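You operate a simulated robot arm through the tools that you are given. There is no shell and no other tool.

You are at the controls of a simulated two-armed robot. One attempt, no reset.

JOB
Seat the green boot in the boot rest and wax its toe cap.
Fine: dauber back, lid on the tin. Set down upright: dauber. A coat counts when it lies all over at full strength: go over it till it gets no stronger.

It is judged by the outcome, as a careful person would: the job done as asked, and still so three seconds after it is handed in. It fails if anything else is knocked over, pushed out of place, dropped, spilled or broken. Lids that push on must go on centred and level and be pressed home; caps that screw on are set level and turned clockwise until they are tight.

ROBOT AND FRAMES
Two 7-joint arms with three-finger grippers on one trunk, on a base that moves. Base frame: it is fixed to the floor where the robot stands at the start and does not move with it; the origin is under the middle of the robot, x ahead of it, y to its left, z up. Readings come in m, degrees, newtons and seconds.
The left shoulder is at the start at [0.056, 0.154, 0.953], the right one opposite. With the tool pointing down near the work surface each hand reaches from about 0.1 to 0.64 m from the robot's upright axis, wherever it stands, measured 20 degrees to its own side. Places, roughly: boot rest [-2.5, 2.4, 0.8]; boot wax tin [-2.25, 2.25, 0.75]; brown boot, green boot [-2.75, 2.75, 0.75]; dauber (5x5x6 cm) [-2.3, 2.2, 0.8]; top of the hall table [-2.5, 2.5, 0.8]. Payload 2.69 kg a hand.
Tool frame (each hand has its own): the origin (TCP) lies between the finger pads and is the grasp point; the fingertips stand 0.029 m ahead of it; z points along the fingers, y is the line along which they close. The gripper opens to 0.12 m; its body begins 0.078 m behind the TCP.
Orientation is told as [roll, pitch, yaw] about the base's x, y, z axes, in that order, counted from this pose: with the fingers straight down and closing along the base's y, the tool's x points along the base's -x, its y along +y and its z along -z.

CONTROLS
- The arms move only by the tool nudge_tool. It takes "left_motion", "right_motion" or both (then of equal length, played together; a hand with none holds still); each is a list of rows, each a list of 7 numbers: the turn, a rotation vector about the base's x, y, z in degrees, then the shift along the base's x, y, z in cm, then the gripper command, from -1 (shut) to 1 (fully open), values between in proportion. In form: [[wx, wy, wz, tx, ty, tz, jaw], ...]. A call has 1 to 20 rows; each row shifts and turns the commanded pose from where the row before left it. Each row takes 0.2 s and may step no farther than 0.05 m and 8.6 degrees from the row before; otherwise, or with a gripper value out of range, the whole call is refused. A pose out of reach is approached as far as the arm can. The call stops where the force on the tool passes 40 N (or 10 N more than at its start, if that is more) or the arm is blocked; 0.2 s more then pass. Each finger travels about 0.1362 m/s and halts on what it meets, pressing with about 36 N; the grip force reading is that of the motor and also rises with nothing between the fingers. The clock runs only during rows and for 0.2 s after the last one: add rows that do not move to give the fingers time. It gives the time, the measured TCP pose, the force on the tool (base axes), the opening and the grip force at its end, in the units of the frame above (readings bear some noise), with the torque about the TCP (base axes, N m) and any sound that the robot's microphone picked up.
- Cameras (640 x 400 px; columns grow to the right, rows downward): "scene" is now at [0.1795, -0.0075, 1.111]; the picture's right is [-0.10, -1.00, 0.00], its down [-0.45, 0.04, -0.89] and it looks along [0.89, -0.08, -0.46] (base axes); focal length 214 px, centre (320, 200). "left" rides on the left gripper at [0.063, 0, -0.104] in its tool frame; the picture's right is [0.00, 1.00, 0.00], its down [-0.83, 0.00, -0.56] and it looks along [-0.56, 0.00, 0.83] (tool axes); focal length 275 px, centre (320, 200). "right" rides on the right gripper at [0.063, 0, -0.104] in its tool frame; the picture's right is [0.00, 1.00, 0.00], its down [-0.83, 0.00, -0.56] and it looks along [-0.56, 0.00, 0.83] (tool axes); focal length 275 px, centre (320, 200). There is no depth. A picture from a camera that has moved, and an enlarged one, comes with that camera's place and axes in the base frame and with its lens.
- snapshot(camera): a new picture of that camera. It takes no simulated time.
- lift_body(by): moves the trunk up (or, below 0, down) by that many m; the arms and the scene camera ride with it, the base frame stays. It gives what a move gives, with no picture.
- base_move(legs): drives the robot by 1 to 6 legs, each [ahead, left, turn to the left] in m, m and degrees, along the robot's own axes; the way and the turn of a leg run together, so that a leg with both is an arc; at most 1.5 m and 180 degrees a leg. The arms and the cameras ride along, it lands a little off, and it stops where it bumps. It gives what a move gives.
- head_to(pan, tilt): turns the head with the scene camera to pan (to the left, within 80 degrees either way) and tilt (down, from -29 to 69), counted from straight ahead of the robot (the tilt from the chest, where the trunk bows). It gives what a move gives.
- inspect(camera, box): a new picture of the part [left, top, right, bottom] of that camera's present view, enlarged. It takes no simulated time.
- hand_in(): hands the job in; it is judged then, once.

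Places have to be worked out from the pictures, the camera data and where the tool is seen. Open the grippers and draw the arms clear of the work before you hand the job in, unless the task says otherwise.

The tools are called after "Emit:" by a JSON object that holds its "api" and its "payload". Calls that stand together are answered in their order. nudge_tool: Moves the arms, as the interface text tells. Its arguments: {"type":"object","properties":{"left_motion":{"type":"array","items":{"type":"array","items":{"type":"number"}}},"right_motion":{"type":"array","items":{"type":"array","items":{"type":"number"}}}},"required":[]} The other tools are called the same way: lift_body (by) moves the trunk up or down; base_move (legs) drives the base; head_to (pan, tilt) turns the head that bears the scene camera; snapshot (camera) takes a picture; inspect (camera, box) takes an enlarged picture of a part of a camera's view; hand_in () hands the job in.

At the start:

```text
time: 0.0
left_ee_pos: [0.4219, 0.2034, 1.0232]
left_tool_rot: [0.0, 0.0, 0.0]
left_wrist_force: [0.5, -1.0, -0.2]
left_torque: [-0.01, 0.02, 0.01]
left_grip_width: 0.12
left_gripper_force: 0.0
right_ee_pos: [0.3865, -0.197, 1.0341]
right_tool_rot: [0.0, -0.1, 0.0]
right_wrist_force: [0.6, 0.2, 0.6]
right_torque: [0.01, 0.01, 0.01]
right_grip_width: 0.1195
right_gripper_force: 0.0
trunk travel left (down, up): [-0.325, 0.113]
robot x, y, heading: [-0.0027, -0.0058, -0.2]
head pan, tilt (commanded): [-5.5, 27.1]
```

scene: 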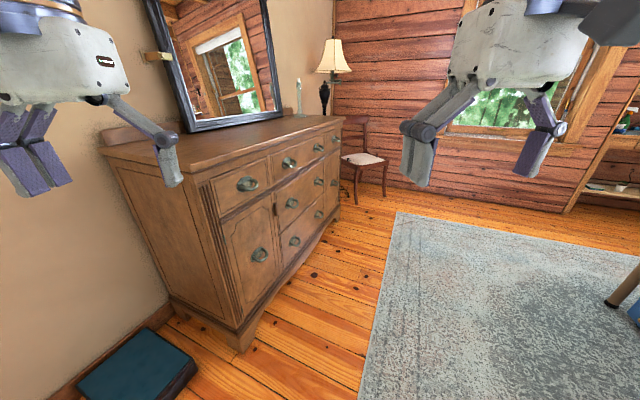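
right: 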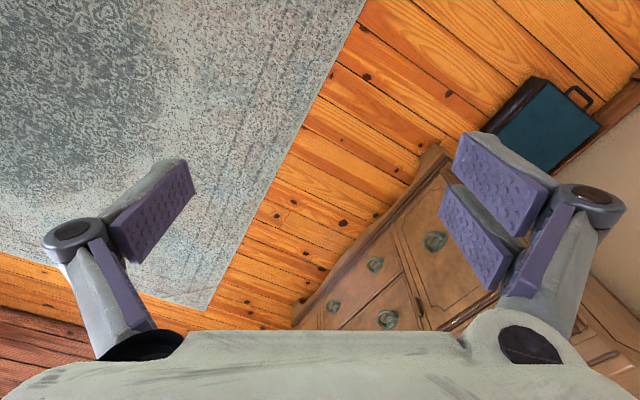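
left: 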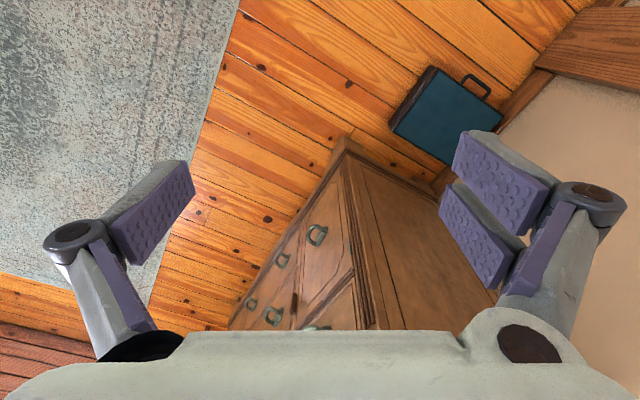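

The pictures show a dresser and a room ahead; the hall table should lie behind and to the left. I first turn the head left to see what lies that way.

Emit:
{"api": "head_to", "payload": {"pan": 80, "tilt": 15}}

```text
time: 1.6
left_ee_pos: [0.4227, 0.2025, 1.0242]
left_tool_rot: [0.0, 0.0, 0.0]
left_wrist_force: [0.0, 0.6, -0.4]
left_torque: [0.01, 0.0, 0.0]
left_grip_width: 0.1198
left_gripper_force: 0.1
right_ee_pos: [0.3858, -0.197, 1.0341]
right_tool_rot: [0.1, -0.1, -0.1]
right_wrist_force: [0.8, -0.9, 0.3]
right_torque: [-0.02, -0.02, -0.01]
right_grip_width: 0.1201
right_gripper_force: 0.1
trunk travel left (down, up): [-0.325, 0.113]
robot x, y, heading: [0.0035, -0.0027, -0.1]
head pan, tilt (commanded): [80.0, 15.0]
```

Head is turned; I take a picture to the left.

Emit:
{"api": "snapshot", "payload": {"camera": "scene"}}

```text
taken
camera scene: at [0.1047, 0.0932, 1.1305], right [0.98, -0.17, 0.0], down [-0.05, -0.25, -0.97], along [0.17, 0.95, -0.26], focal length 214 px, centre (320, 200)
```

scene: 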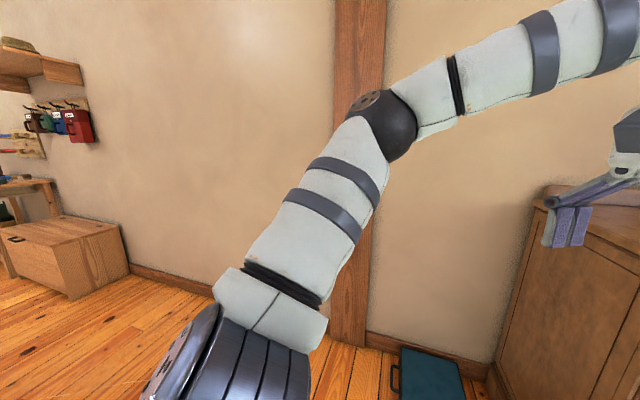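

The wall runs obliquely on the left and the shelf and table lie further back. I turn the base left by 135 degrees to face the hall table.

Emit:
{"api": "base_move", "payload": {"legs": [[0, 0, 130]]}}

Emit:
{"api": "head_to", "payload": {"pan": 0, "tilt": 15}}

Emit:
{"api": "snapshot", "payload": {"camera": "scene"}}

```text
time: 7.2
left_ee_pos: [-0.413, 0.2201, 1.0232]
left_tool_rot: [0.0, 0.0, 126.4]
left_wrist_force: [-0.8, -0.5, 1.2]
left_torque: [0.01, -0.02, -0.01]
left_grip_width: 0.1199
left_gripper_force: 0.0
right_ee_pos: [-0.0711, 0.4261, 1.0346]
right_tool_rot: [0.0, 0.0, 126.4]
right_wrist_force: [-0.2, -0.6, 0.6]
right_torque: [-0.04, -0.01, 0.0]
right_grip_width: 0.1199
right_gripper_force: 0.1
trunk travel left (down, up): [-0.325, 0.113]
robot x, y, heading: [0.0032, -0.0027, 126.5]
head pan, tilt (commanded): [80.0, 15.0]
```

```text
time: 8.8
left_ee_pos: [-0.4153, 0.2189, 1.0236]
left_tool_rot: [0.1, 0.0, 126.4]
left_wrist_force: [0.5, 0.5, -0.5]
left_torque: [0.01, -0.03, 0.03]
left_grip_width: 0.12
left_gripper_force: 0.0
right_ee_pos: [-0.0722, 0.4275, 1.0339]
right_tool_rot: [0.1, -0.1, 126.5]
right_wrist_force: [0.0, -0.1, -0.3]
right_torque: [0.0, 0.02, 0.01]
right_grip_width: 0.1202
right_gripper_force: 0.1
trunk travel left (down, up): [-0.325, 0.113]
robot x, y, heading: [0.0011, -0.0001, 126.5]
head pan, tilt (commanded): [0.0, 15.0]
```

```text
taken
camera scene: at [-0.1047, 0.1458, 1.1305], right [0.8, 0.59, 0.0], down [0.15, -0.21, -0.97], along [-0.57, 0.78, -0.26], focal length 214 px, centre (320, 200)
```

scene: 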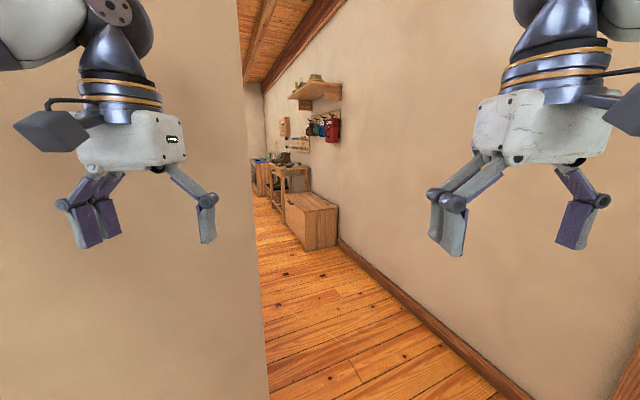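

A near partition wall stands on the left and a corridor runs on to the table area. I tilt the head down to locate the partition's foot.

Emit:
{"api": "head_to", "payload": {"pan": 10, "tilt": 55}}

Emit:
{"api": "snapshot", "payload": {"camera": "scene"}}

Emit:
{"api": "head_to", "payload": {"pan": 75, "tilt": 30}}

Emit:
{"api": "snapshot", "payload": {"camera": "scene"}}

```text
time: 9.8
left_ee_pos: [-0.4144, 0.2191, 1.0234]
left_tool_rot: [0.1, -0.1, 126.5]
left_wrist_force: [0.4, -1.1, -0.5]
left_torque: [0.01, -0.01, -0.01]
left_grip_width: 0.1202
left_gripper_force: 0.1
right_ee_pos: [-0.0705, 0.4265, 1.0338]
right_tool_rot: [0.0, -0.1, 126.4]
right_wrist_force: [-0.6, 0.5, -0.1]
right_torque: [0.01, 0.02, 0.01]
right_grip_width: 0.12
right_gripper_force: 0.1
trunk travel left (down, up): [-0.325, 0.113]
robot x, y, heading: [0.0053, -0.0, 126.4]
head pan, tilt (commanded): [10.0, 55.0]
```

```text
taken
camera scene: at [-0.1014, 0.1204, 1.0703], right [0.69, 0.72, 0.0], down [0.59, -0.56, -0.57], along [-0.42, 0.4, -0.82], focal length 214 px, centre (320, 200)
```

scene: 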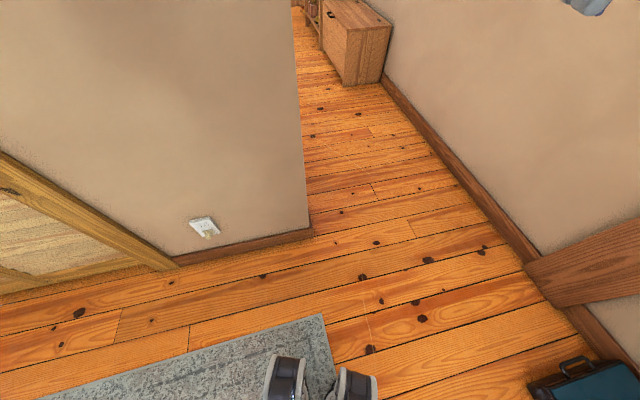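

```text
time: 11.2
left_ee_pos: [-0.4138, 0.2197, 1.0244]
left_tool_rot: [0.1, 0.1, 126.4]
left_wrist_force: [-1.0, 0.3, 0.4]
left_torque: [0.0, 0.04, -0.03]
left_grip_width: 0.1198
left_gripper_force: 0.1
right_ee_pos: [-0.071, 0.4271, 1.0347]
right_tool_rot: [0.0, -0.1, 126.3]
right_wrist_force: [-0.4, 0.1, 0.9]
right_torque: [0.02, -0.02, 0.03]
right_grip_width: 0.12
right_gripper_force: 0.0
trunk travel left (down, up): [-0.325, 0.113]
robot x, y, heading: [-0.0005, -0.0028, 126.1]
head pan, tilt (commanded): [75.0, 30.0]
```

```text
taken
camera scene: at [-0.1334, 0.0377, 1.1063], right [-0.36, 0.93, 0.0], down [0.47, 0.18, -0.87], along [-0.81, -0.32, -0.5], focal length 214 px, centre (320, 200)
```

scene: 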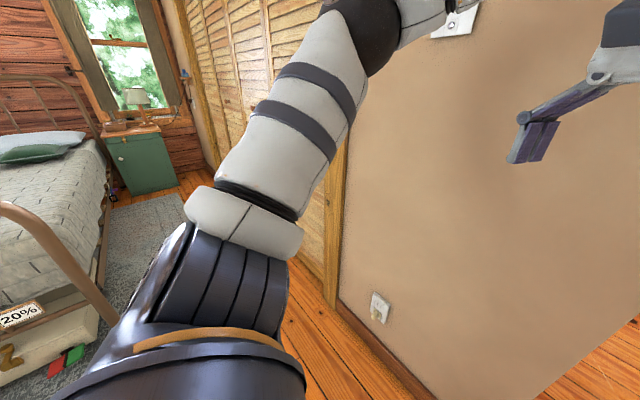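

The partition's corner stands near [-0.52, 0.47] and the right wall leaves a corridor about 1 m wide running at heading about 150 degrees, with the table along its right wall. I turn to heading 150 and ease diagonally right to look down the corridor.

Emit:
{"api": "base_move", "payload": {"legs": [[0, 0, 24], [0.2, -0.5, 0]]}}

Emit:
{"api": "head_to", "payload": {"pan": 0, "tilt": 20}}

Emit:
{"api": "snapshot", "payload": {"camera": "scene"}}

```text
time: 16.8
left_ee_pos: [-0.3941, 0.5662, 1.0219]
left_tool_rot: [0.1, 0.1, 150.5]
left_wrist_force: [-0.3, 1.4, 0.0]
left_torque: [-0.02, 0.02, 0.0]
left_grip_width: 0.1201
left_gripper_force: 0.0
right_ee_pos: [-0.1663, 0.8965, 1.035]
right_tool_rot: [-0.1, -0.2, 150.4]
right_wrist_force: [0.2, 0.1, 0.2]
right_torque: [-0.02, 0.0, -0.01]
right_grip_width: 0.12
right_gripper_force: 0.0
trunk travel left (down, up): [-0.325, 0.113]
robot x, y, heading: [0.0708, 0.5316, 150.2]
head pan, tilt (commanded): [75.0, 30.0]
```

```text
time: 18.2
left_ee_pos: [-0.3944, 0.5663, 1.0229]
left_tool_rot: [0.1, 0.0, 150.4]
left_wrist_force: [0.0, -1.1, 0.3]
left_torque: [-0.01, 0.0, 0.02]
left_grip_width: 0.12
left_gripper_force: 0.0
right_ee_pos: [-0.1657, 0.896, 1.0347]
right_tool_rot: [0.0, -0.1, 150.4]
right_wrist_force: [0.5, -0.5, 0.3]
right_torque: [-0.01, 0.0, 0.0]
right_grip_width: 0.1201
right_gripper_force: 0.1
trunk travel left (down, up): [-0.325, 0.113]
robot x, y, heading: [0.07, 0.5346, 150.6]
head pan, tilt (commanded): [0.0, 20.0]
```

```text
taken
camera scene: at [-0.0814, 0.624, 1.1224], right [0.49, 0.87, 0.0], down [0.3, -0.17, -0.94], along [-0.82, 0.46, -0.34], focal length 214 px, centre (320, 200)
```

scene: 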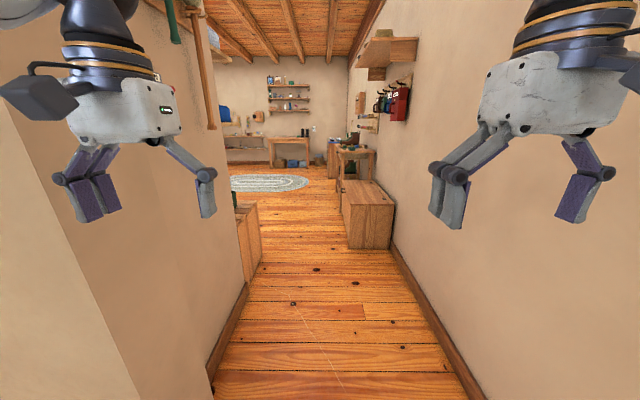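

The corridor is about 1.15 m wide; something hangs on the left wall, a chest stands on the right and the table is behind the chest. I enlarge the picture to see the details.

Emit:
{"api": "inspect", "payload": {"camera": "scene", "box": [140, 0, 300, 300]}}

Emit:
{"api": "inspect", "payload": {"camera": "scene", "box": [300, 20, 430, 260]}}

```text
1.33 times, centred on (220, 150) of scene
camera zoom: at [-0.0814, 0.624, 1.1224], right [0.49, 0.87, 0.0], down [0.3, -0.17, -0.94], along [-0.82, 0.46, -0.34], focal length 286 px, centre (453, 267)
```

zoom: 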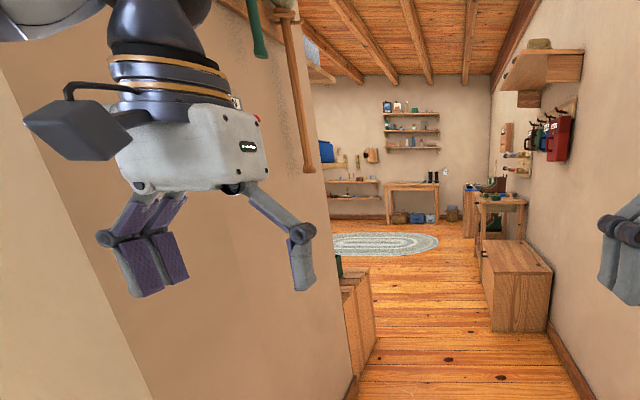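

```text
1.67 times, centred on (365, 140) of scene
camera zoom: at [-0.0814, 0.624, 1.1224], right [0.49, 0.87, 0.0], down [0.3, -0.17, -0.94], along [-0.82, 0.46, -0.34], focal length 358 px, centre (245, 300)
```

zoom: 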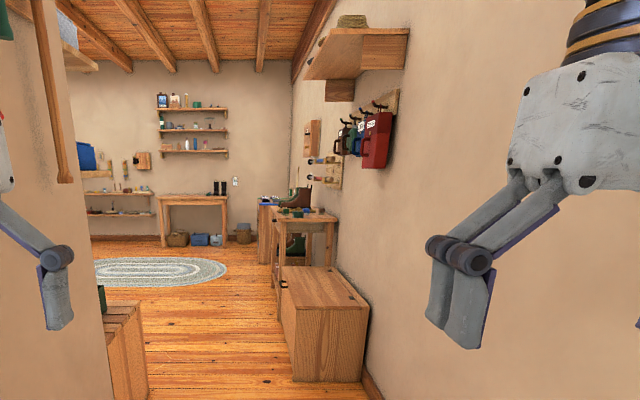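

The table with the boots stands past the chest along the right wall. I back off a little, turn to face the right wall (heading 60), then will slide left along the corridor.

Emit:
{"api": "base_move", "payload": {"legs": [[-0.1, 0, 0], [0, 0, -90]]}}

Emit:
{"api": "head_to", "payload": {"pan": 75, "tilt": 30}}

Emit:
{"api": "snapshot", "payload": {"camera": "scene"}}

```text
time: 23.2
left_ee_pos: [0.1939, 0.951, 1.0232]
left_tool_rot: [0.0, 0.0, 60.2]
left_wrist_force: [-0.5, 0.0, -0.1]
left_torque: [-0.02, -0.03, -0.01]
left_grip_width: 0.12
left_gripper_force: 0.1
right_ee_pos: [0.5233, 0.7216, 1.034]
right_tool_rot: [-0.1, -0.1, 60.2]
right_wrist_force: [-0.4, -0.2, 0.1]
right_torque: [-0.04, -0.02, -0.01]
right_grip_width: 0.12
right_gripper_force: 0.1
trunk travel left (down, up): [-0.325, 0.113]
robot x, y, heading: [0.1625, 0.4832, 60.0]
head pan, tilt (commanded): [0.0, 20.0]
```

```text
time: 24.7
left_ee_pos: [0.1958, 0.9519, 1.0229]
left_tool_rot: [0.0, 0.0, 60.2]
left_wrist_force: [-1.1, 0.2, -0.8]
left_torque: [-0.02, -0.02, -0.01]
left_grip_width: 0.12
left_gripper_force: 0.0
right_ee_pos: [0.5234, 0.7214, 1.0346]
right_tool_rot: [0.0, -0.1, 60.3]
right_wrist_force: [0.3, -0.5, -0.2]
right_torque: [0.03, 0.0, -0.01]
right_grip_width: 0.1199
right_gripper_force: 0.1
trunk travel left (down, up): [-0.325, 0.113]
robot x, y, heading: [0.1623, 0.4871, 60.5]
head pan, tilt (commanded): [75.0, 30.0]
```

```text
taken
camera scene: at [0.1421, 0.6236, 1.1063], right [0.7, 0.71, 0.0], down [0.35, -0.35, -0.87], along [-0.61, 0.61, -0.5], focal length 214 px, centre (320, 200)
```

scene: 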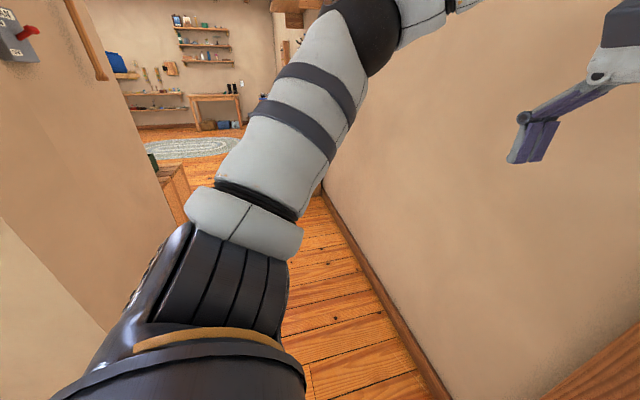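

The robot faces the right wall at heading 60.5 with clear space both sides. I slide left about 1.2 m down the corridor, keeping near the middle.

Emit:
{"api": "base_move", "payload": {"legs": [[0.04, 0.6, 0], [0.0, 0.6, 0]]}}

Emit:
{"api": "snapshot", "payload": {"camera": "scene"}}

```text
time: 34.3
left_ee_pos: [-0.8024, 1.5679, 1.023]
left_tool_rot: [0.0, 0.0, 59.9]
left_wrist_force: [0.6, -0.6, -0.1]
left_torque: [0.03, -0.03, 0.01]
left_grip_width: 0.1197
left_gripper_force: 0.0
right_ee_pos: [-0.4754, 1.3366, 1.0345]
right_tool_rot: [0.0, -0.2, 59.9]
right_wrist_force: [0.1, 0.1, 0.3]
right_torque: [0.01, -0.01, -0.03]
right_grip_width: 0.1201
right_gripper_force: 0.0
trunk travel left (down, up): [-0.325, 0.113]
robot x, y, heading: [-0.8365, 1.0995, 59.8]
head pan, tilt (commanded): [75.0, 30.0]
```

```text
taken
camera scene: at [-0.8569, 1.2408, 1.1063], right [0.71, 0.71, 0.0], down [0.35, -0.35, -0.87], along [-0.61, 0.61, -0.5], focal length 214 px, centre (320, 200)
```

scene: 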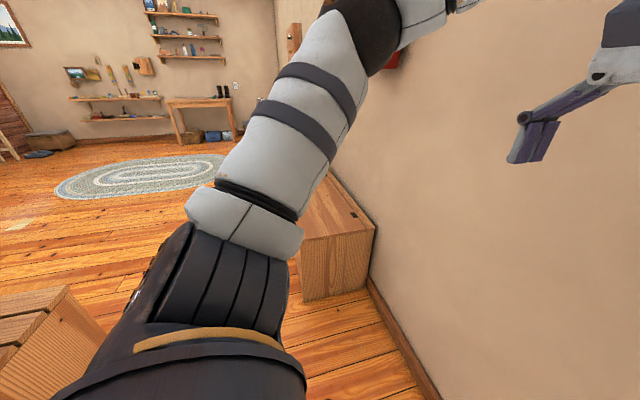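

The chest and left cabinet leave a gap; I shift back a bit and slide on past the chest toward the table.

Emit:
{"api": "base_move", "payload": {"legs": [[-0.17, 0.75, 0], [0.0, 0.85, 0]]}}

Emit:
{"api": "head_to", "payload": {"pan": 20, "tilt": 35}}

Emit:
{"api": "snapshot", "payload": {"camera": "scene"}}

```text
time: 46.7
left_ee_pos: [-2.2153, 2.23, 1.0227]
left_tool_rot: [0.0, 0.1, 57.8]
left_wrist_force: [-0.2, -0.3, -0.8]
left_torque: [0.01, 0.02, 0.01]
left_grip_width: 0.12
left_gripper_force: 0.0
right_ee_pos: [-1.8954, 1.9871, 1.0343]
right_tool_rot: [-0.1, -0.1, 57.9]
right_wrist_force: [-0.4, 0.1, 0.2]
right_torque: [0.01, 0.0, 0.02]
right_grip_width: 0.1201
right_gripper_force: 0.1
trunk travel left (down, up): [-0.325, 0.113]
robot x, y, heading: [-2.2679, 1.7661, 57.8]
head pan, tilt (commanded): [75.0, 30.0]
```

```text
time: 48.0
left_ee_pos: [-2.2141, 2.2309, 1.0244]
left_tool_rot: [-0.1, 0.0, 57.9]
left_wrist_force: [-0.1, -0.1, 0.1]
left_torque: [0.0, -0.01, 0.03]
left_grip_width: 0.1202
left_gripper_force: 0.0
right_ee_pos: [-1.8948, 1.988, 1.0344]
right_tool_rot: [0.0, -0.2, 57.9]
right_wrist_force: [-0.2, -0.3, -0.4]
right_torque: [0.01, 0.01, 0.02]
right_grip_width: 0.12
right_gripper_force: 0.1
trunk travel left (down, up): [-0.325, 0.113]
robot x, y, heading: [-2.2662, 1.7653, 57.9]
head pan, tilt (commanded): [20.0, 35.0]
```

```text
taken
camera scene: at [-2.2002, 1.9251, 1.0985], right [0.98, -0.21, 0.0], down [-0.12, -0.56, -0.82], along [0.17, 0.8, -0.57], focal length 214 px, centre (320, 200)
```

scene: 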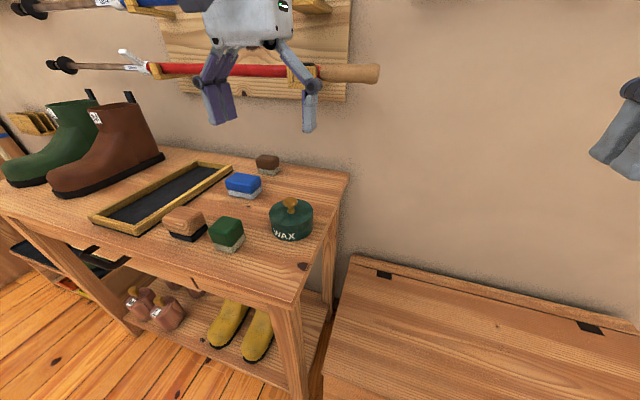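

The table is in view: green and brown boots, a framed tray, four small blocks or brushes and the WAX tin. I enlarge each part.

Emit:
{"api": "inspect", "payload": {"camera": "scene", "box": [150, 140, 350, 270]}}

Emit:
{"api": "inspect", "payload": {"camera": "scene", "box": [0, 80, 240, 240]}}

Emit:
{"api": "inspect", "payload": {"camera": "scene", "box": [0, 0, 200, 130]}}

```text
3.08 times, centred on (250, 205) of scene
camera zoom: at [-2.2002, 1.9251, 1.0985], right [0.98, -0.21, 0.0], down [-0.12, -0.56, -0.82], along [0.17, 0.8, -0.57], focal length 660 px, centre (535, 185)
```

zoom: 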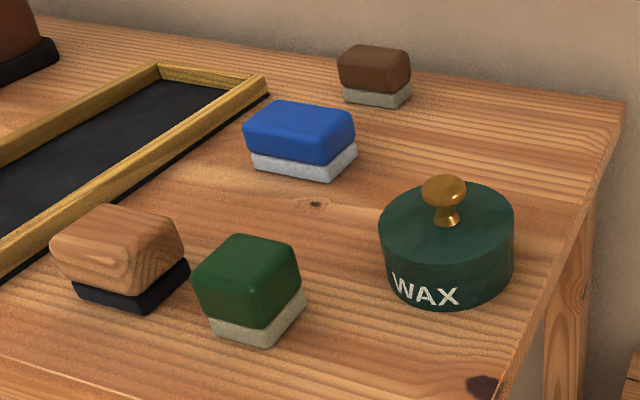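

```text
2.50 times, centred on (120, 160) of scene
camera zoom: at [-2.2002, 1.9251, 1.0985], right [0.98, -0.21, 0.0], down [-0.12, -0.56, -0.82], along [0.17, 0.8, -0.57], focal length 536 px, centre (820, 300)
```

zoom: 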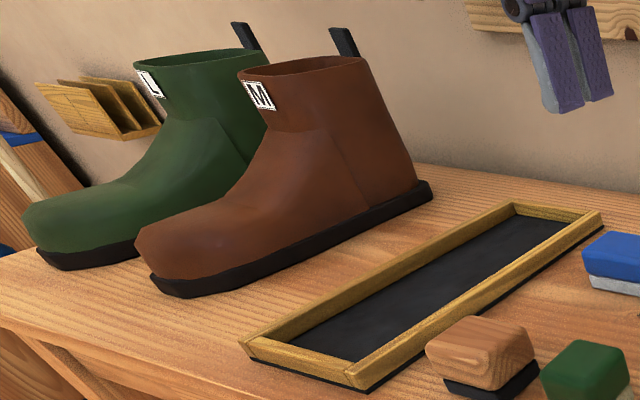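

```text
3.08 times, centred on (100, 65) of scene
camera zoom: at [-2.2002, 1.9251, 1.0985], right [0.98, -0.21, 0.0], down [-0.12, -0.56, -0.82], along [0.17, 0.8, -0.57], focal length 660 px, centre (997, 615)
```

zoom: 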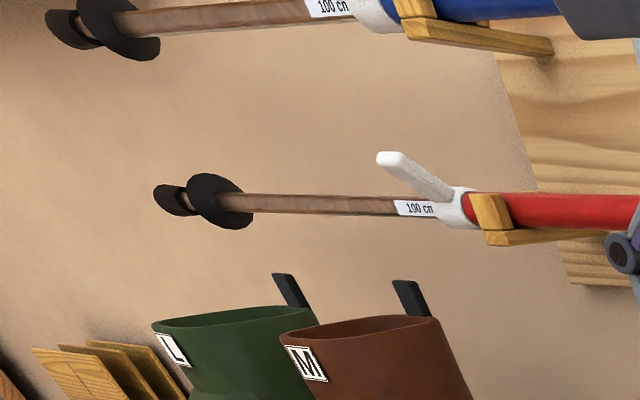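

I judge the green block (5x5 cm, beside the tin) to be the dauber and the yellow-framed tray to be the boot rest. I look steeply down to see how close my base is to the table and get another view.

Emit:
{"api": "head_to", "payload": {"pan": 0, "tilt": 69}}

Emit:
{"api": "snapshot", "payload": {"camera": "scene"}}

Emit:
{"api": "snapshot", "payload": {"camera": "left"}}

```text
time: 49.0
left_ee_pos: [-2.215, 2.2307, 1.0245]
left_tool_rot: [0.0, 0.0, 57.9]
left_wrist_force: [-0.4, 0.0, 0.4]
left_torque: [0.0, 0.0, 0.01]
left_grip_width: 0.1202
left_gripper_force: 0.0
right_ee_pos: [-1.895, 1.9868, 1.0343]
right_tool_rot: [0.0, -0.1, 57.9]
right_wrist_force: [-0.4, 0.4, 0.4]
right_torque: [-0.04, -0.05, 0.02]
right_grip_width: 0.1201
right_gripper_force: 0.0
trunk travel left (down, up): [-0.325, 0.113]
robot x, y, heading: [-2.2682, 1.7633, 57.9]
head pan, tilt (commanded): [0.0, 68.8]
```

```text
taken
camera scene: at [-2.1889, 1.8863, 1.0549], right [0.85, -0.53, 0.0], down [-0.49, -0.79, -0.36], along [0.19, 0.31, -0.93], focal length 214 px, centre (320, 200)
```

scene: 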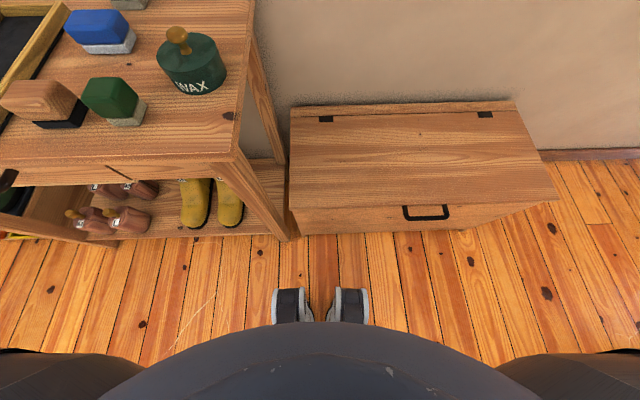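

```text
taken
camera left: at [-2.2483, 2.1767, 1.1281], right [-0.84, 0.54, 0.0], down [0.44, 0.7, 0.56], along [0.3, 0.47, -0.83], focal length 275 px, centre (320, 200)
```

left: 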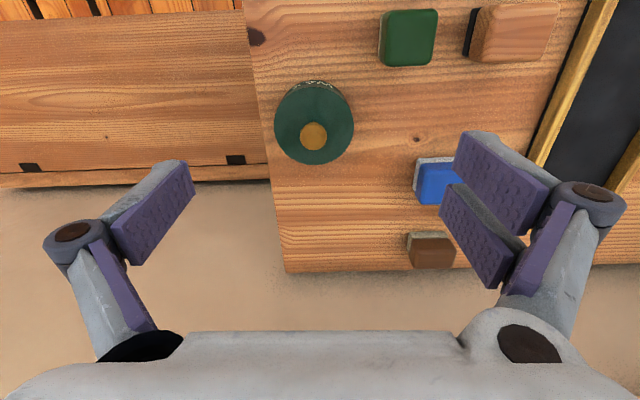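

The feet reach only about 0.13 m ahead of the axis, and the table's front edge is at about 0.33 m ahead. The dauber (green, at about [-2.307, 2.236]) matches the listed place. I raise the trunk and slide left to face the boots.

Emit:
{"api": "lift_body", "payload": {"by": 0.1}}

Emit:
{"api": "base_move", "payload": {"legs": [[-0.05, 0, 2.1], [0, 0.75, 0]]}}

Emit:
{"api": "head_to", "payload": {"pan": 10, "tilt": 35}}

Emit:
{"api": "snapshot", "payload": {"camera": "scene"}}

Emit:
{"api": "snapshot", "payload": {"camera": "left"}}

Emit:
{"api": "snapshot", "payload": {"camera": "right"}}

```text
time: 50.3
left_ee_pos: [-2.2135, 2.2304, 1.1212]
left_tool_rot: [0.1, 0.1, 57.9]
left_wrist_force: [0.4, 0.9, -0.1]
left_torque: [-0.05, 0.03, 0.0]
left_grip_width: 0.1198
left_gripper_force: 0.1
right_ee_pos: [-1.8939, 1.9887, 1.134]
right_tool_rot: [0.0, 0.0, 57.9]
right_wrist_force: [0.6, 0.5, -0.3]
right_torque: [0.0, 0.04, -0.01]
right_grip_width: 0.1199
right_gripper_force: 0.0
trunk travel left (down, up): [-0.425, 0.013]
robot x, y, heading: [-2.2685, 1.7656, 57.9]
head pan, tilt (commanded): [0.0, 68.8]
```

```text
time: 57.0
left_ee_pos: [-2.9041, 2.5624, 1.1253]
left_tool_rot: [0.0, 0.0, 60.0]
left_wrist_force: [0.0, 0.0, -0.4]
left_torque: [0.01, 0.0, 0.01]
left_grip_width: 0.1198
left_gripper_force: 0.0
right_ee_pos: [-2.5758, 2.3323, 1.1343]
right_tool_rot: [0.0, -0.1, 60.0]
right_wrist_force: [-0.1, 1.4, -0.7]
right_torque: [-0.03, -0.02, -0.02]
right_grip_width: 0.12
right_gripper_force: 0.0
trunk travel left (down, up): [-0.425, 0.013]
robot x, y, heading: [-2.9383, 2.099, 60.0]
head pan, tilt (commanded): [0.0, 68.8]
```

```text
time: 58.0
left_ee_pos: [-2.9035, 2.5636, 1.1235]
left_tool_rot: [0.0, -0.1, 60.0]
left_wrist_force: [-0.5, -0.3, -0.4]
left_torque: [-0.01, 0.0, 0.02]
left_grip_width: 0.12
left_gripper_force: 0.1
right_ee_pos: [-2.5757, 2.3323, 1.1347]
right_tool_rot: [0.0, 0.0, 60.0]
right_wrist_force: [0.1, -0.4, 0.8]
right_torque: [0.02, 0.0, 0.02]
right_grip_width: 0.12
right_gripper_force: 0.1
trunk travel left (down, up): [-0.425, 0.013]
robot x, y, heading: [-2.9396, 2.0943, 59.9]
head pan, tilt (commanded): [10.0, 35.0]
```

```text
taken
camera scene: at [-2.8977, 2.196, 1.2147], right [0.94, -0.34, 0.0], down [-0.2, -0.54, -0.82], along [0.28, 0.77, -0.57], focal length 214 px, centre (320, 200)
```

scene: 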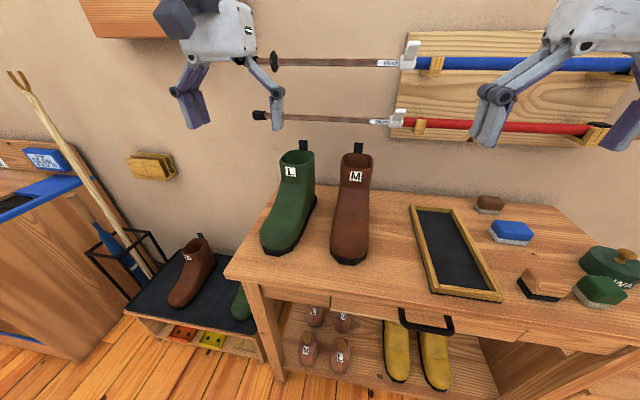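

```text
taken
camera left: at [-2.9361, 2.5082, 1.2282], right [-0.86, 0.5, 0.0], down [0.42, 0.72, 0.56], along [0.28, 0.48, -0.83], focal length 275 px, centre (320, 200)
```

left: 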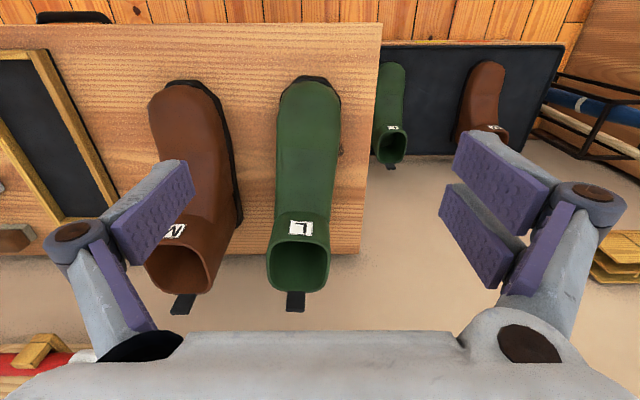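

```text
taken
camera right: at [-2.6083, 2.2762, 1.2393], right [-0.87, 0.5, 0.0], down [0.41, 0.72, 0.56], along [0.28, 0.48, -0.83], focal length 275 px, centre (320, 200)
```

right: 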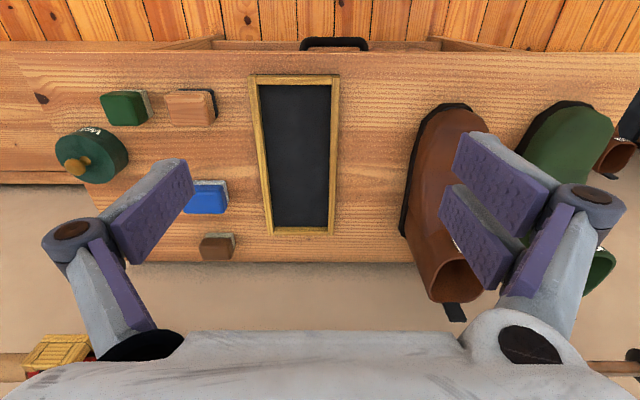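

There are two green boots, but only the "L" one stands on the table as listed. I enlarge the hand views to measure the tray, boot and table height by parallax.

Emit:
{"api": "inspect", "payload": {"camera": "left", "box": [0, 0, 180, 240]}}

Emit:
{"api": "inspect", "payload": {"camera": "right", "box": [220, 30, 480, 330]}}

Emit:
{"api": "inspect", "payload": {"camera": "left", "box": [130, 60, 400, 330]}}

Emit:
{"api": "inspect", "payload": {"camera": "right", "box": [20, 50, 260, 290]}}

Emit:
{"api": "inspect", "payload": {"camera": "scene", "box": [220, 90, 420, 290]}}

```text
1.67 times, centred on (90, 120) of left
camera zoom: at [-2.9361, 2.5082, 1.2282], right [-0.86, 0.5, 0.0], down [0.42, 0.72, 0.56], along [0.28, 0.48, -0.83], focal length 459 px, centre (703, 333)
```

zoom: 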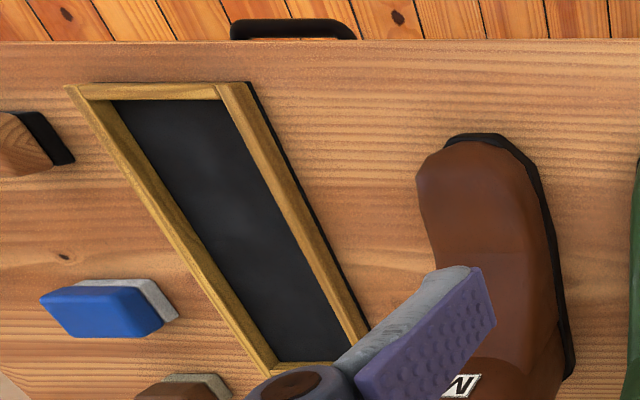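

```text
1.33 times, centred on (350, 180) of right
camera zoom: at [-2.6083, 2.2762, 1.2393], right [-0.87, 0.5, 0.0], down [0.41, 0.72, 0.56], along [0.28, 0.48, -0.83], focal length 367 px, centre (280, 227)
```

zoom: 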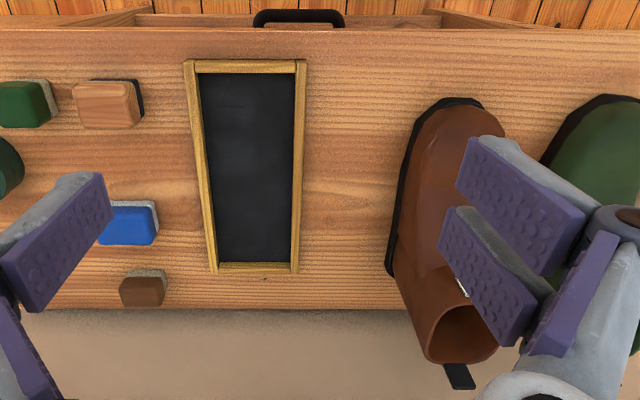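

```text
1.48 times, centred on (265, 195) of left
camera zoom: at [-2.9361, 2.5082, 1.2282], right [-0.86, 0.5, 0.0], down [0.42, 0.72, 0.56], along [0.28, 0.48, -0.83], focal length 408 px, centre (402, 207)
```

zoom: 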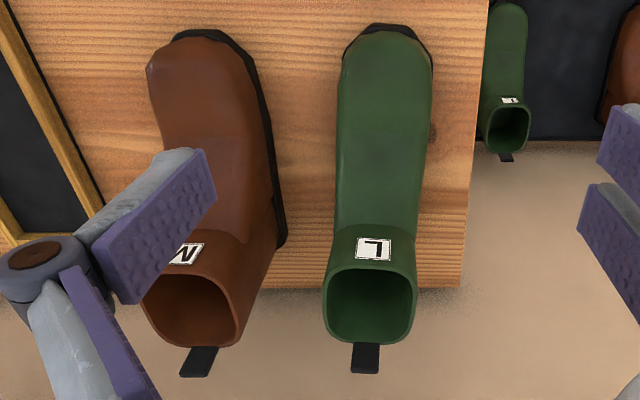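

```text
1.67 times, centred on (140, 170) of right
camera zoom: at [-2.6083, 2.2762, 1.2393], right [-0.87, 0.5, 0.0], down [0.41, 0.72, 0.56], along [0.28, 0.48, -0.83], focal length 459 px, centre (620, 250)
```

zoom: 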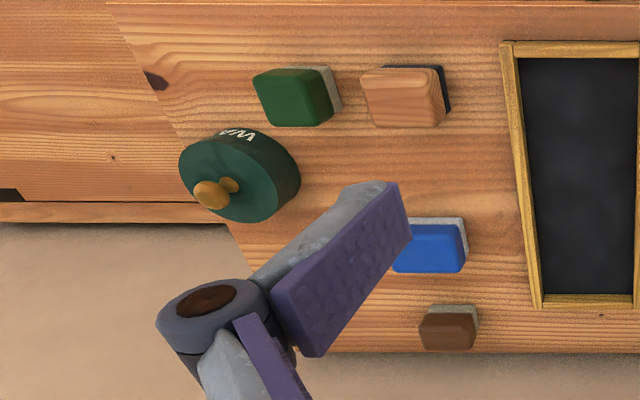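

```text
2.00 times, centred on (320, 190) of scene
camera zoom: at [-2.8977, 2.196, 1.2147], right [0.94, -0.34, 0.0], down [-0.2, -0.54, -0.82], along [0.28, 0.77, -0.57], focal length 429 px, centre (320, 220)
```

zoom: 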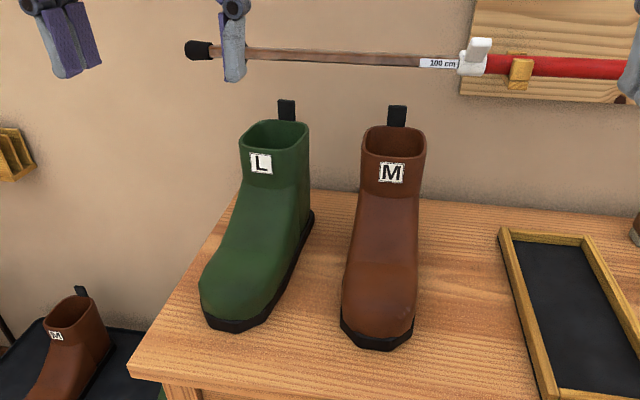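

By parallax the tray rim is at z≈0.80 (centre about u=3.36, n=0.90 in wall-aligned axes), the boot shaft is about 0.087 m wide with its rim at z≈0.965, and a ski pole on the wall hangs near it at z≈1.05. I tilt the left tool 35 degrees so its body stays clear of the pole.

Emit:
{"api": "nudge_tool", "payload": {"left_motion": [[6.06, -3.5, 0, 0, 0, 0, 1], [6.06, -3.5, 0, 0, 0, 0, 1], [6.06, -3.5, 0, 0, 0, 0, 1], [6.06, -3.5, 0, 0, 0, 0, 1], [6.06, -3.5, 0, 0, 0, 0, 1], [0, 0, 0, 0, 0, 0, 1]]}}

Emit:
{"api": "snapshot", "payload": {"camera": "left"}}

Emit:
{"api": "snapshot", "payload": {"camera": "scene"}}

```text
time: 59.4
left_ee_pos: [-2.9034, 2.562, 1.1246]
left_tool_rot: [0.0, -35.1, 59.9]
left_wrist_force: [0.1, -0.8, 0.4]
left_torque: [-0.01, 0.02, -0.02]
left_grip_width: 0.1201
left_gripper_force: 0.1
right_ee_pos: [-2.5754, 2.3324, 1.1355]
right_tool_rot: [0.0, -0.1, 60.0]
right_wrist_force: [-0.1, 0.1, -0.5]
right_torque: [0.01, 0.0, -0.02]
right_grip_width: 0.1199
right_gripper_force: 0.0
trunk travel left (down, up): [-0.425, 0.013]
robot x, y, heading: [-2.9375, 2.0912, 60.2]
head pan, tilt (commanded): [10.0, 35.0]
```

```text
taken
camera left: at [-2.9603, 2.4658, 1.1732], right [-0.86, 0.5, 0.0], down [0.18, 0.31, 0.93], along [0.47, 0.81, -0.36], focal length 275 px, centre (320, 200)
```

left: 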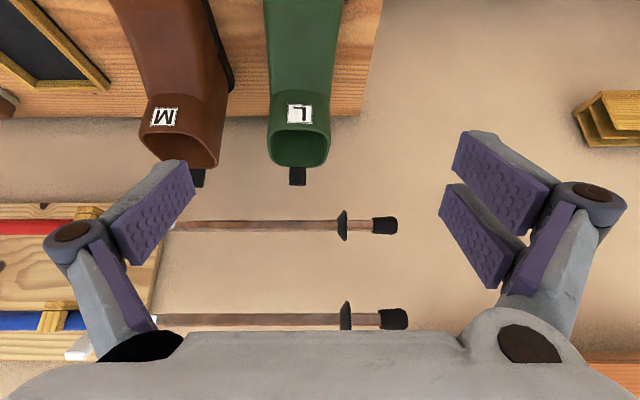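

```text
taken
camera scene: at [-2.8976, 2.196, 1.2148], right [0.94, -0.34, 0.0], down [-0.2, -0.54, -0.82], along [0.28, 0.77, -0.57], focal length 214 px, centre (320, 200)
```

scene: 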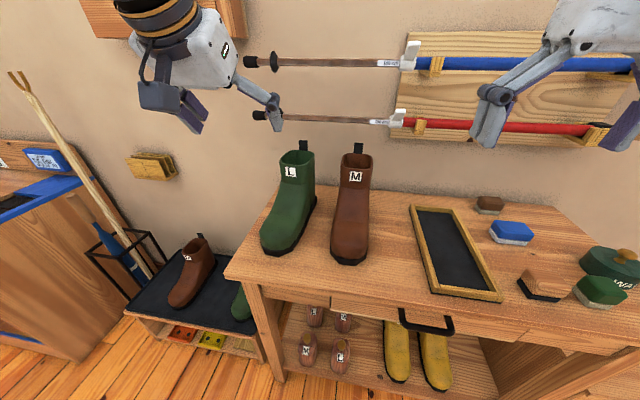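

The rim height (0.965) and boot place are confirmed by the second view; the boot's toe leans about 5 degrees toward the left. I drive 0.12 m closer and look again.

Emit:
{"api": "base_move", "payload": {"legs": [[0.12, 0, 0]]}}

Emit:
{"api": "snapshot", "payload": {"camera": "left"}}

Emit:
{"api": "head_to", "payload": {"pan": 10, "tilt": 45}}

Emit:
{"api": "snapshot", "payload": {"camera": "scene"}}

```text
time: 60.6
left_ee_pos: [-2.8406, 2.6679, 1.124]
left_tool_rot: [0.0, -34.9, 59.6]
left_wrist_force: [-0.3, -0.2, -0.5]
left_torque: [-0.02, 0.02, -0.03]
left_grip_width: 0.1198
left_gripper_force: 0.1
right_ee_pos: [-2.5139, 2.4365, 1.1357]
right_tool_rot: [0.0, -0.1, 59.8]
right_wrist_force: [1.3, -0.2, -0.1]
right_torque: [0.0, 0.01, 0.01]
right_grip_width: 0.1199
right_gripper_force: 0.1
trunk travel left (down, up): [-0.425, 0.013]
robot x, y, heading: [-2.8804, 2.2005, 59.7]
head pan, tilt (commanded): [10.0, 35.0]
```

```text
taken
camera left: at [-2.8974, 2.5718, 1.1732], right [-0.86, 0.51, 0.0], down [0.19, 0.31, 0.93], along [0.47, 0.8, -0.36], focal length 275 px, centre (320, 200)
```

left: 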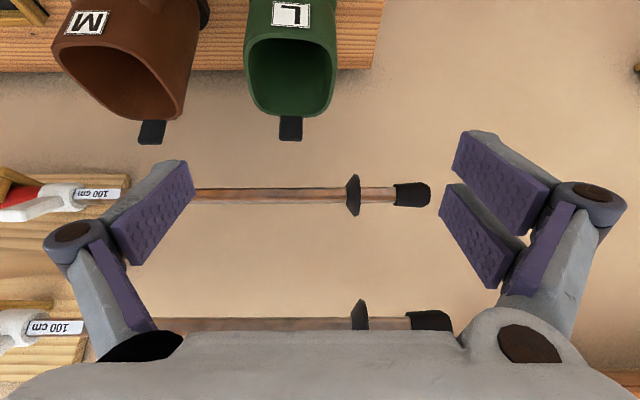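

```text
time: 61.3
left_ee_pos: [-2.8408, 2.6668, 1.1233]
left_tool_rot: [0.0, -35.1, 59.6]
left_wrist_force: [-0.8, 0.1, 0.2]
left_torque: [-0.01, 0.01, 0.02]
left_grip_width: 0.12
left_gripper_force: 0.1
right_ee_pos: [-2.5135, 2.4356, 1.1354]
right_tool_rot: [-0.1, -0.2, 59.7]
right_wrist_force: [-0.4, 0.6, 0.9]
right_torque: [0.02, 0.02, 0.0]
right_grip_width: 0.1201
right_gripper_force: 0.1
trunk travel left (down, up): [-0.425, 0.013]
robot x, y, heading: [-2.8765, 2.1996, 59.4]
head pan, tilt (commanded): [10.0, 45.0]
```

```text
taken
camera scene: at [-2.8385, 2.2947, 1.2001], right [0.94, -0.35, 0.0], down [-0.24, -0.66, -0.71], along [0.25, 0.66, -0.71], focal length 214 px, centre (320, 200)
```

scene: 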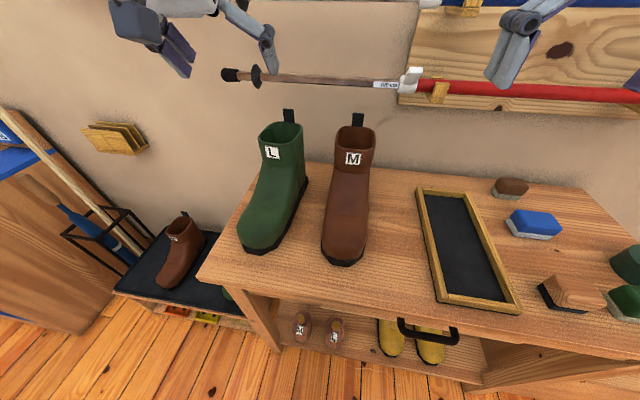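

I measure the shaft centre at u≈3.763, n≈0.995 with the boot yawed to about 54 degrees. I turn the tool to match and go to a pre-grasp pose behind and above the shaft.

Emit:
{"api": "nudge_tool", "payload": {"left_motion": [[0, 0, -2.7, 1.5, 0.45, -3.75, 1], [0, 0, -2.7, 1.5, 0.45, -3.75, 1], [0, 0, 0, 0, 0, 0, 1]]}}

Emit:
{"api": "snapshot", "payload": {"camera": "left"}}

Emit:
{"api": "snapshot", "payload": {"camera": "scene"}}

```text
time: 62.1
left_ee_pos: [-2.8125, 2.6732, 1.0527]
left_tool_rot: [0.0, -35.0, 54.3]
left_wrist_force: [-0.3, -0.2, -0.5]
left_torque: [0.02, 0.02, 0.01]
left_grip_width: 0.12
left_gripper_force: 0.0
right_ee_pos: [-2.5144, 2.4367, 1.1362]
right_tool_rot: [0.0, -0.1, 59.7]
right_wrist_force: [0.0, -0.4, -0.5]
right_torque: [0.0, 0.03, 0.0]
right_grip_width: 0.1199
right_gripper_force: 0.0
trunk travel left (down, up): [-0.425, 0.013]
robot x, y, heading: [-2.8803, 2.199, 59.9]
head pan, tilt (commanded): [10.0, 45.0]
```

```text
taken
camera left: at [-2.878, 2.5829, 1.1017], right [-0.81, 0.59, 0.0], down [0.21, 0.29, 0.93], along [0.55, 0.76, -0.36], focal length 275 px, centre (320, 200)
```

left: 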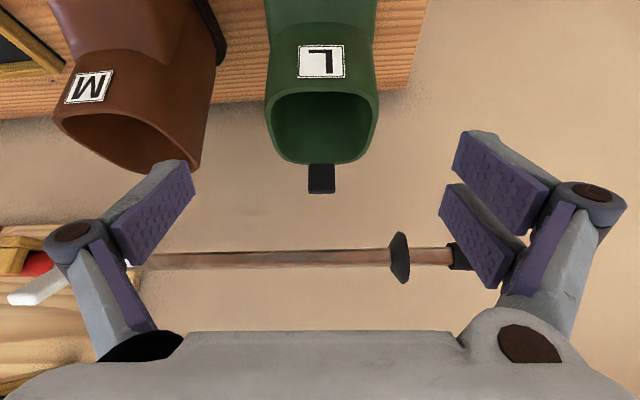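

```text
taken
camera scene: at [-2.8387, 2.2947, 1.2001], right [0.94, -0.35, 0.0], down [-0.24, -0.66, -0.71], along [0.25, 0.66, -0.71], focal length 214 px, centre (320, 200)
```

scene: 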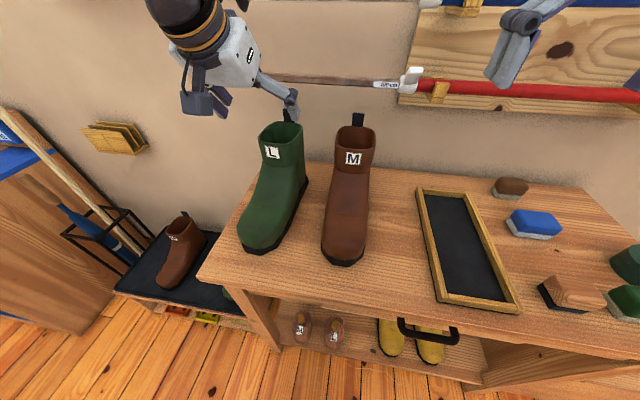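

The boot is now centred and aligned in the hand view (columns 267–378 about 322). I advance 15 cm along the tool axis with open fingers around the shaft.

Emit:
{"api": "nudge_tool", "payload": {"left_motion": [[0, 0, 0, 1.26, 1.74, -3.07, 1], [0, 0, 0, 1.26, 1.74, -3.07, 1], [0, 0, 0, 1.26, 1.74, -3.07, 1], [0, 0, 0, 1.26, 1.74, -3.07, 1], [0, 0, 0, 0, 0, 0, 1]]}}

Emit:
{"api": "snapshot", "payload": {"camera": "left"}}

Emit:
{"api": "snapshot", "payload": {"camera": "scene"}}

```text
time: 63.3
left_ee_pos: [-2.7615, 2.7461, 0.9337]
left_tool_rot: [0.2, -35.6, 54.2]
left_wrist_force: [-6.0, 5.8, 26.9]
left_torque: [-0.67, 1.43, -0.6]
left_grip_width: 0.1206
left_gripper_force: 0.0
right_ee_pos: [-2.5149, 2.4335, 1.1352]
right_tool_rot: [0.0, -0.4, 59.7]
right_wrist_force: [0.5, 0.5, -0.5]
right_torque: [0.01, -0.03, 0.01]
right_grip_width: 0.1198
right_gripper_force: 0.0
trunk travel left (down, up): [-0.425, 0.013]
robot x, y, heading: [-2.8769, 2.2049, 59.9]
head pan, tilt (commanded): [10.0, 45.0]
```

```text
taken
camera left: at [-2.8279, 2.655, 0.9807], right [-0.81, 0.59, 0.01], down [0.21, 0.28, 0.94], along [0.55, 0.76, -0.35], focal length 275 px, centre (320, 200)
```

left: 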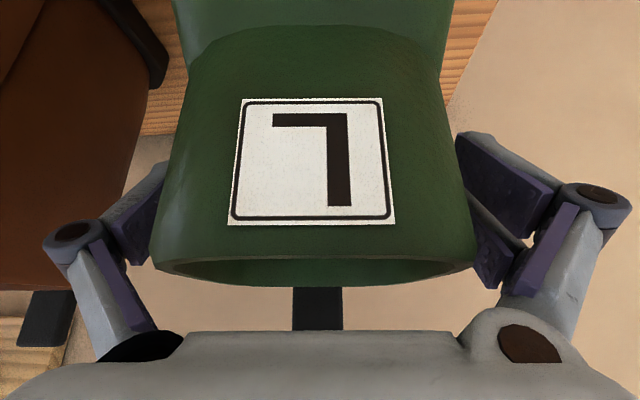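

```text
taken
camera scene: at [-2.8399, 2.293, 1.2007], right [0.94, -0.35, 0.0], down [-0.24, -0.66, -0.71], along [0.25, 0.66, -0.71], focal length 214 px, centre (320, 200)
```

scene: 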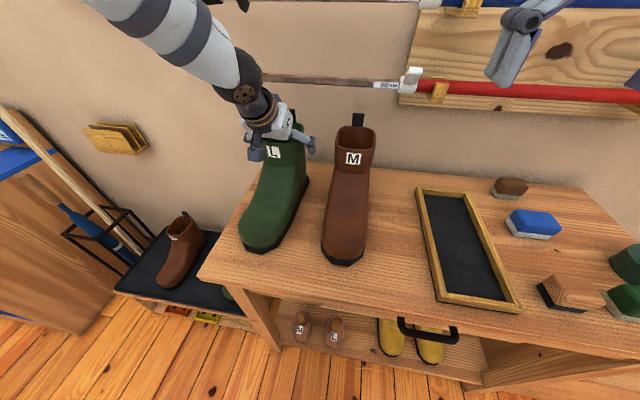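

The wrist reads 27 N upward, so the palm touches the shaft rim. I back off 1.5 cm along the tool axis and check.

Emit:
{"api": "nudge_tool", "payload": {"left_motion": [[0, 0, 0, -0.5, -0.7, 1.23, 1], [0, 0, 0, 0, 0, 0, 1]]}}

Emit:
{"api": "inspect", "payload": {"camera": "scene", "box": [210, 60, 350, 180]}}

Emit:
{"api": "snapshot", "payload": {"camera": "left"}}

```text
time: 63.9
left_ee_pos: [-2.7652, 2.7362, 0.9363]
left_tool_rot: [0.0, -35.0, 54.4]
left_wrist_force: [0.8, 0.2, 0.8]
left_torque: [0.0, -0.03, 0.0]
left_grip_width: 0.12
left_gripper_force: 0.0
right_ee_pos: [-2.5135, 2.4355, 1.1331]
right_tool_rot: [0.0, -0.1, 59.8]
right_wrist_force: [-1.4, -1.0, -0.3]
right_torque: [-0.03, 0.01, 0.0]
right_grip_width: 0.1202
right_gripper_force: 0.0
trunk travel left (down, up): [-0.425, 0.013]
robot x, y, heading: [-2.8766, 2.1999, 59.7]
head pan, tilt (commanded): [10.0, 45.0]
```

```text
3.33 times, centred on (280, 120) of scene
camera zoom: at [-2.8384, 2.2951, 1.1998], right [0.94, -0.35, 0.0], down [-0.25, -0.66, -0.71], along [0.25, 0.66, -0.71], focal length 715 px, centre (453, 467)
```

zoom: 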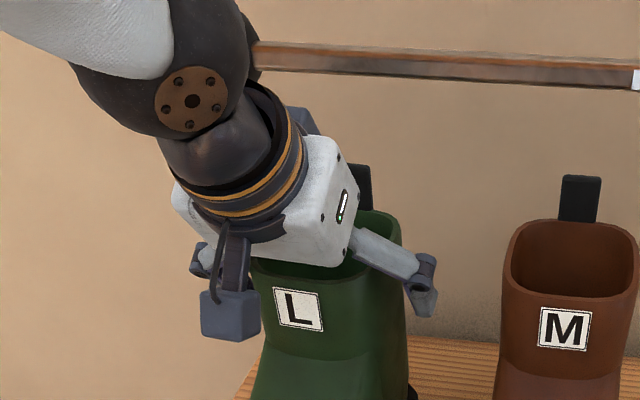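

```text
taken
camera left: at [-2.8315, 2.6457, 0.987], right [-0.81, 0.59, 0.0], down [0.22, 0.29, 0.93], along [0.55, 0.76, -0.36], focal length 275 px, centre (320, 200)
```

left: 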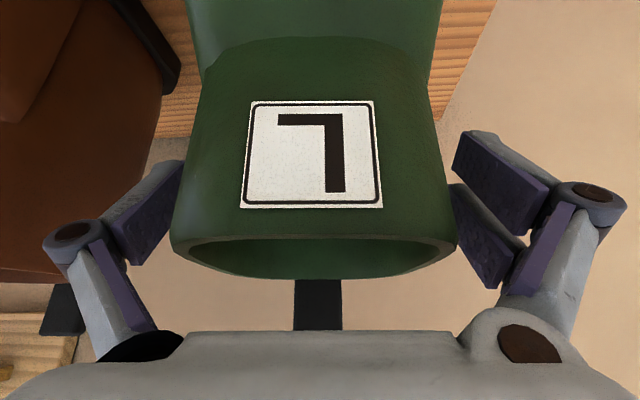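

Contact is gone (0.8 N) and the shaft sits between the pads. I close the gripper on the shaft and let it settle.

Emit:
{"api": "nudge_tool", "payload": {"left_motion": [[0, 0, 0, 0, 0, 0, 0.4], [0, 0, 0, 0, 0, 0, 0], [0, 0, 0, 0, 0, 0, -1], [0, 0, 0, 0, 0, 0, -1], [0, 0, 0, 0, 0, 0, -1]]}}

Emit:
{"api": "snapshot", "payload": {"camera": "left"}}

Emit:
{"api": "inspect", "payload": {"camera": "scene", "box": [210, 60, 400, 280]}}

```text
time: 65.1
left_ee_pos: [-2.7645, 2.736, 0.9432]
left_tool_rot: [0.1, -35.5, 54.2]
left_wrist_force: [-0.7, 4.3, 34.1]
left_torque: [-1.7, 0.97, -1.2]
left_grip_width: 0.0908
left_gripper_force: 35.7
right_ee_pos: [-2.513, 2.4337, 1.1365]
right_tool_rot: [0.0, -0.2, 59.6]
right_wrist_force: [-0.1, -0.3, 0.1]
right_torque: [-0.01, 0.0, -0.02]
right_grip_width: 0.1199
right_gripper_force: 0.0
trunk travel left (down, up): [-0.425, 0.013]
robot x, y, heading: [-2.8788, 2.202, 60.0]
head pan, tilt (commanded): [10.0, 45.0]
```

```text
taken
camera left: at [-2.8314, 2.6452, 0.9912], right [-0.81, 0.59, 0.0], down [0.21, 0.28, 0.94], along [0.55, 0.76, -0.35], focal length 275 px, centre (320, 200)
```

left: 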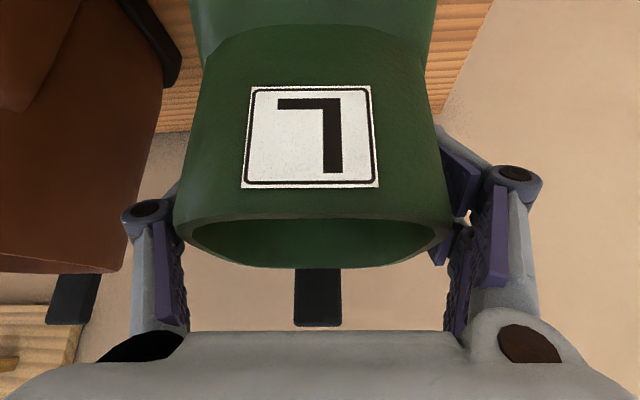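

```text
1.82 times, centred on (305, 170) of scene
camera zoom: at [-2.8392, 2.2927, 1.2005], right [0.94, -0.35, 0.0], down [-0.24, -0.66, -0.71], along [0.25, 0.66, -0.71], focal length 390 px, centre (347, 254)
```

zoom: 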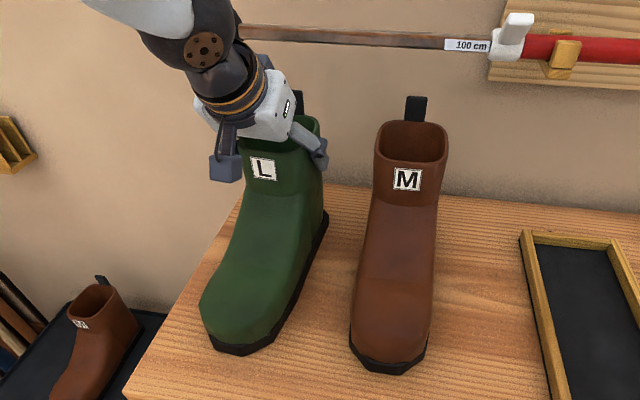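

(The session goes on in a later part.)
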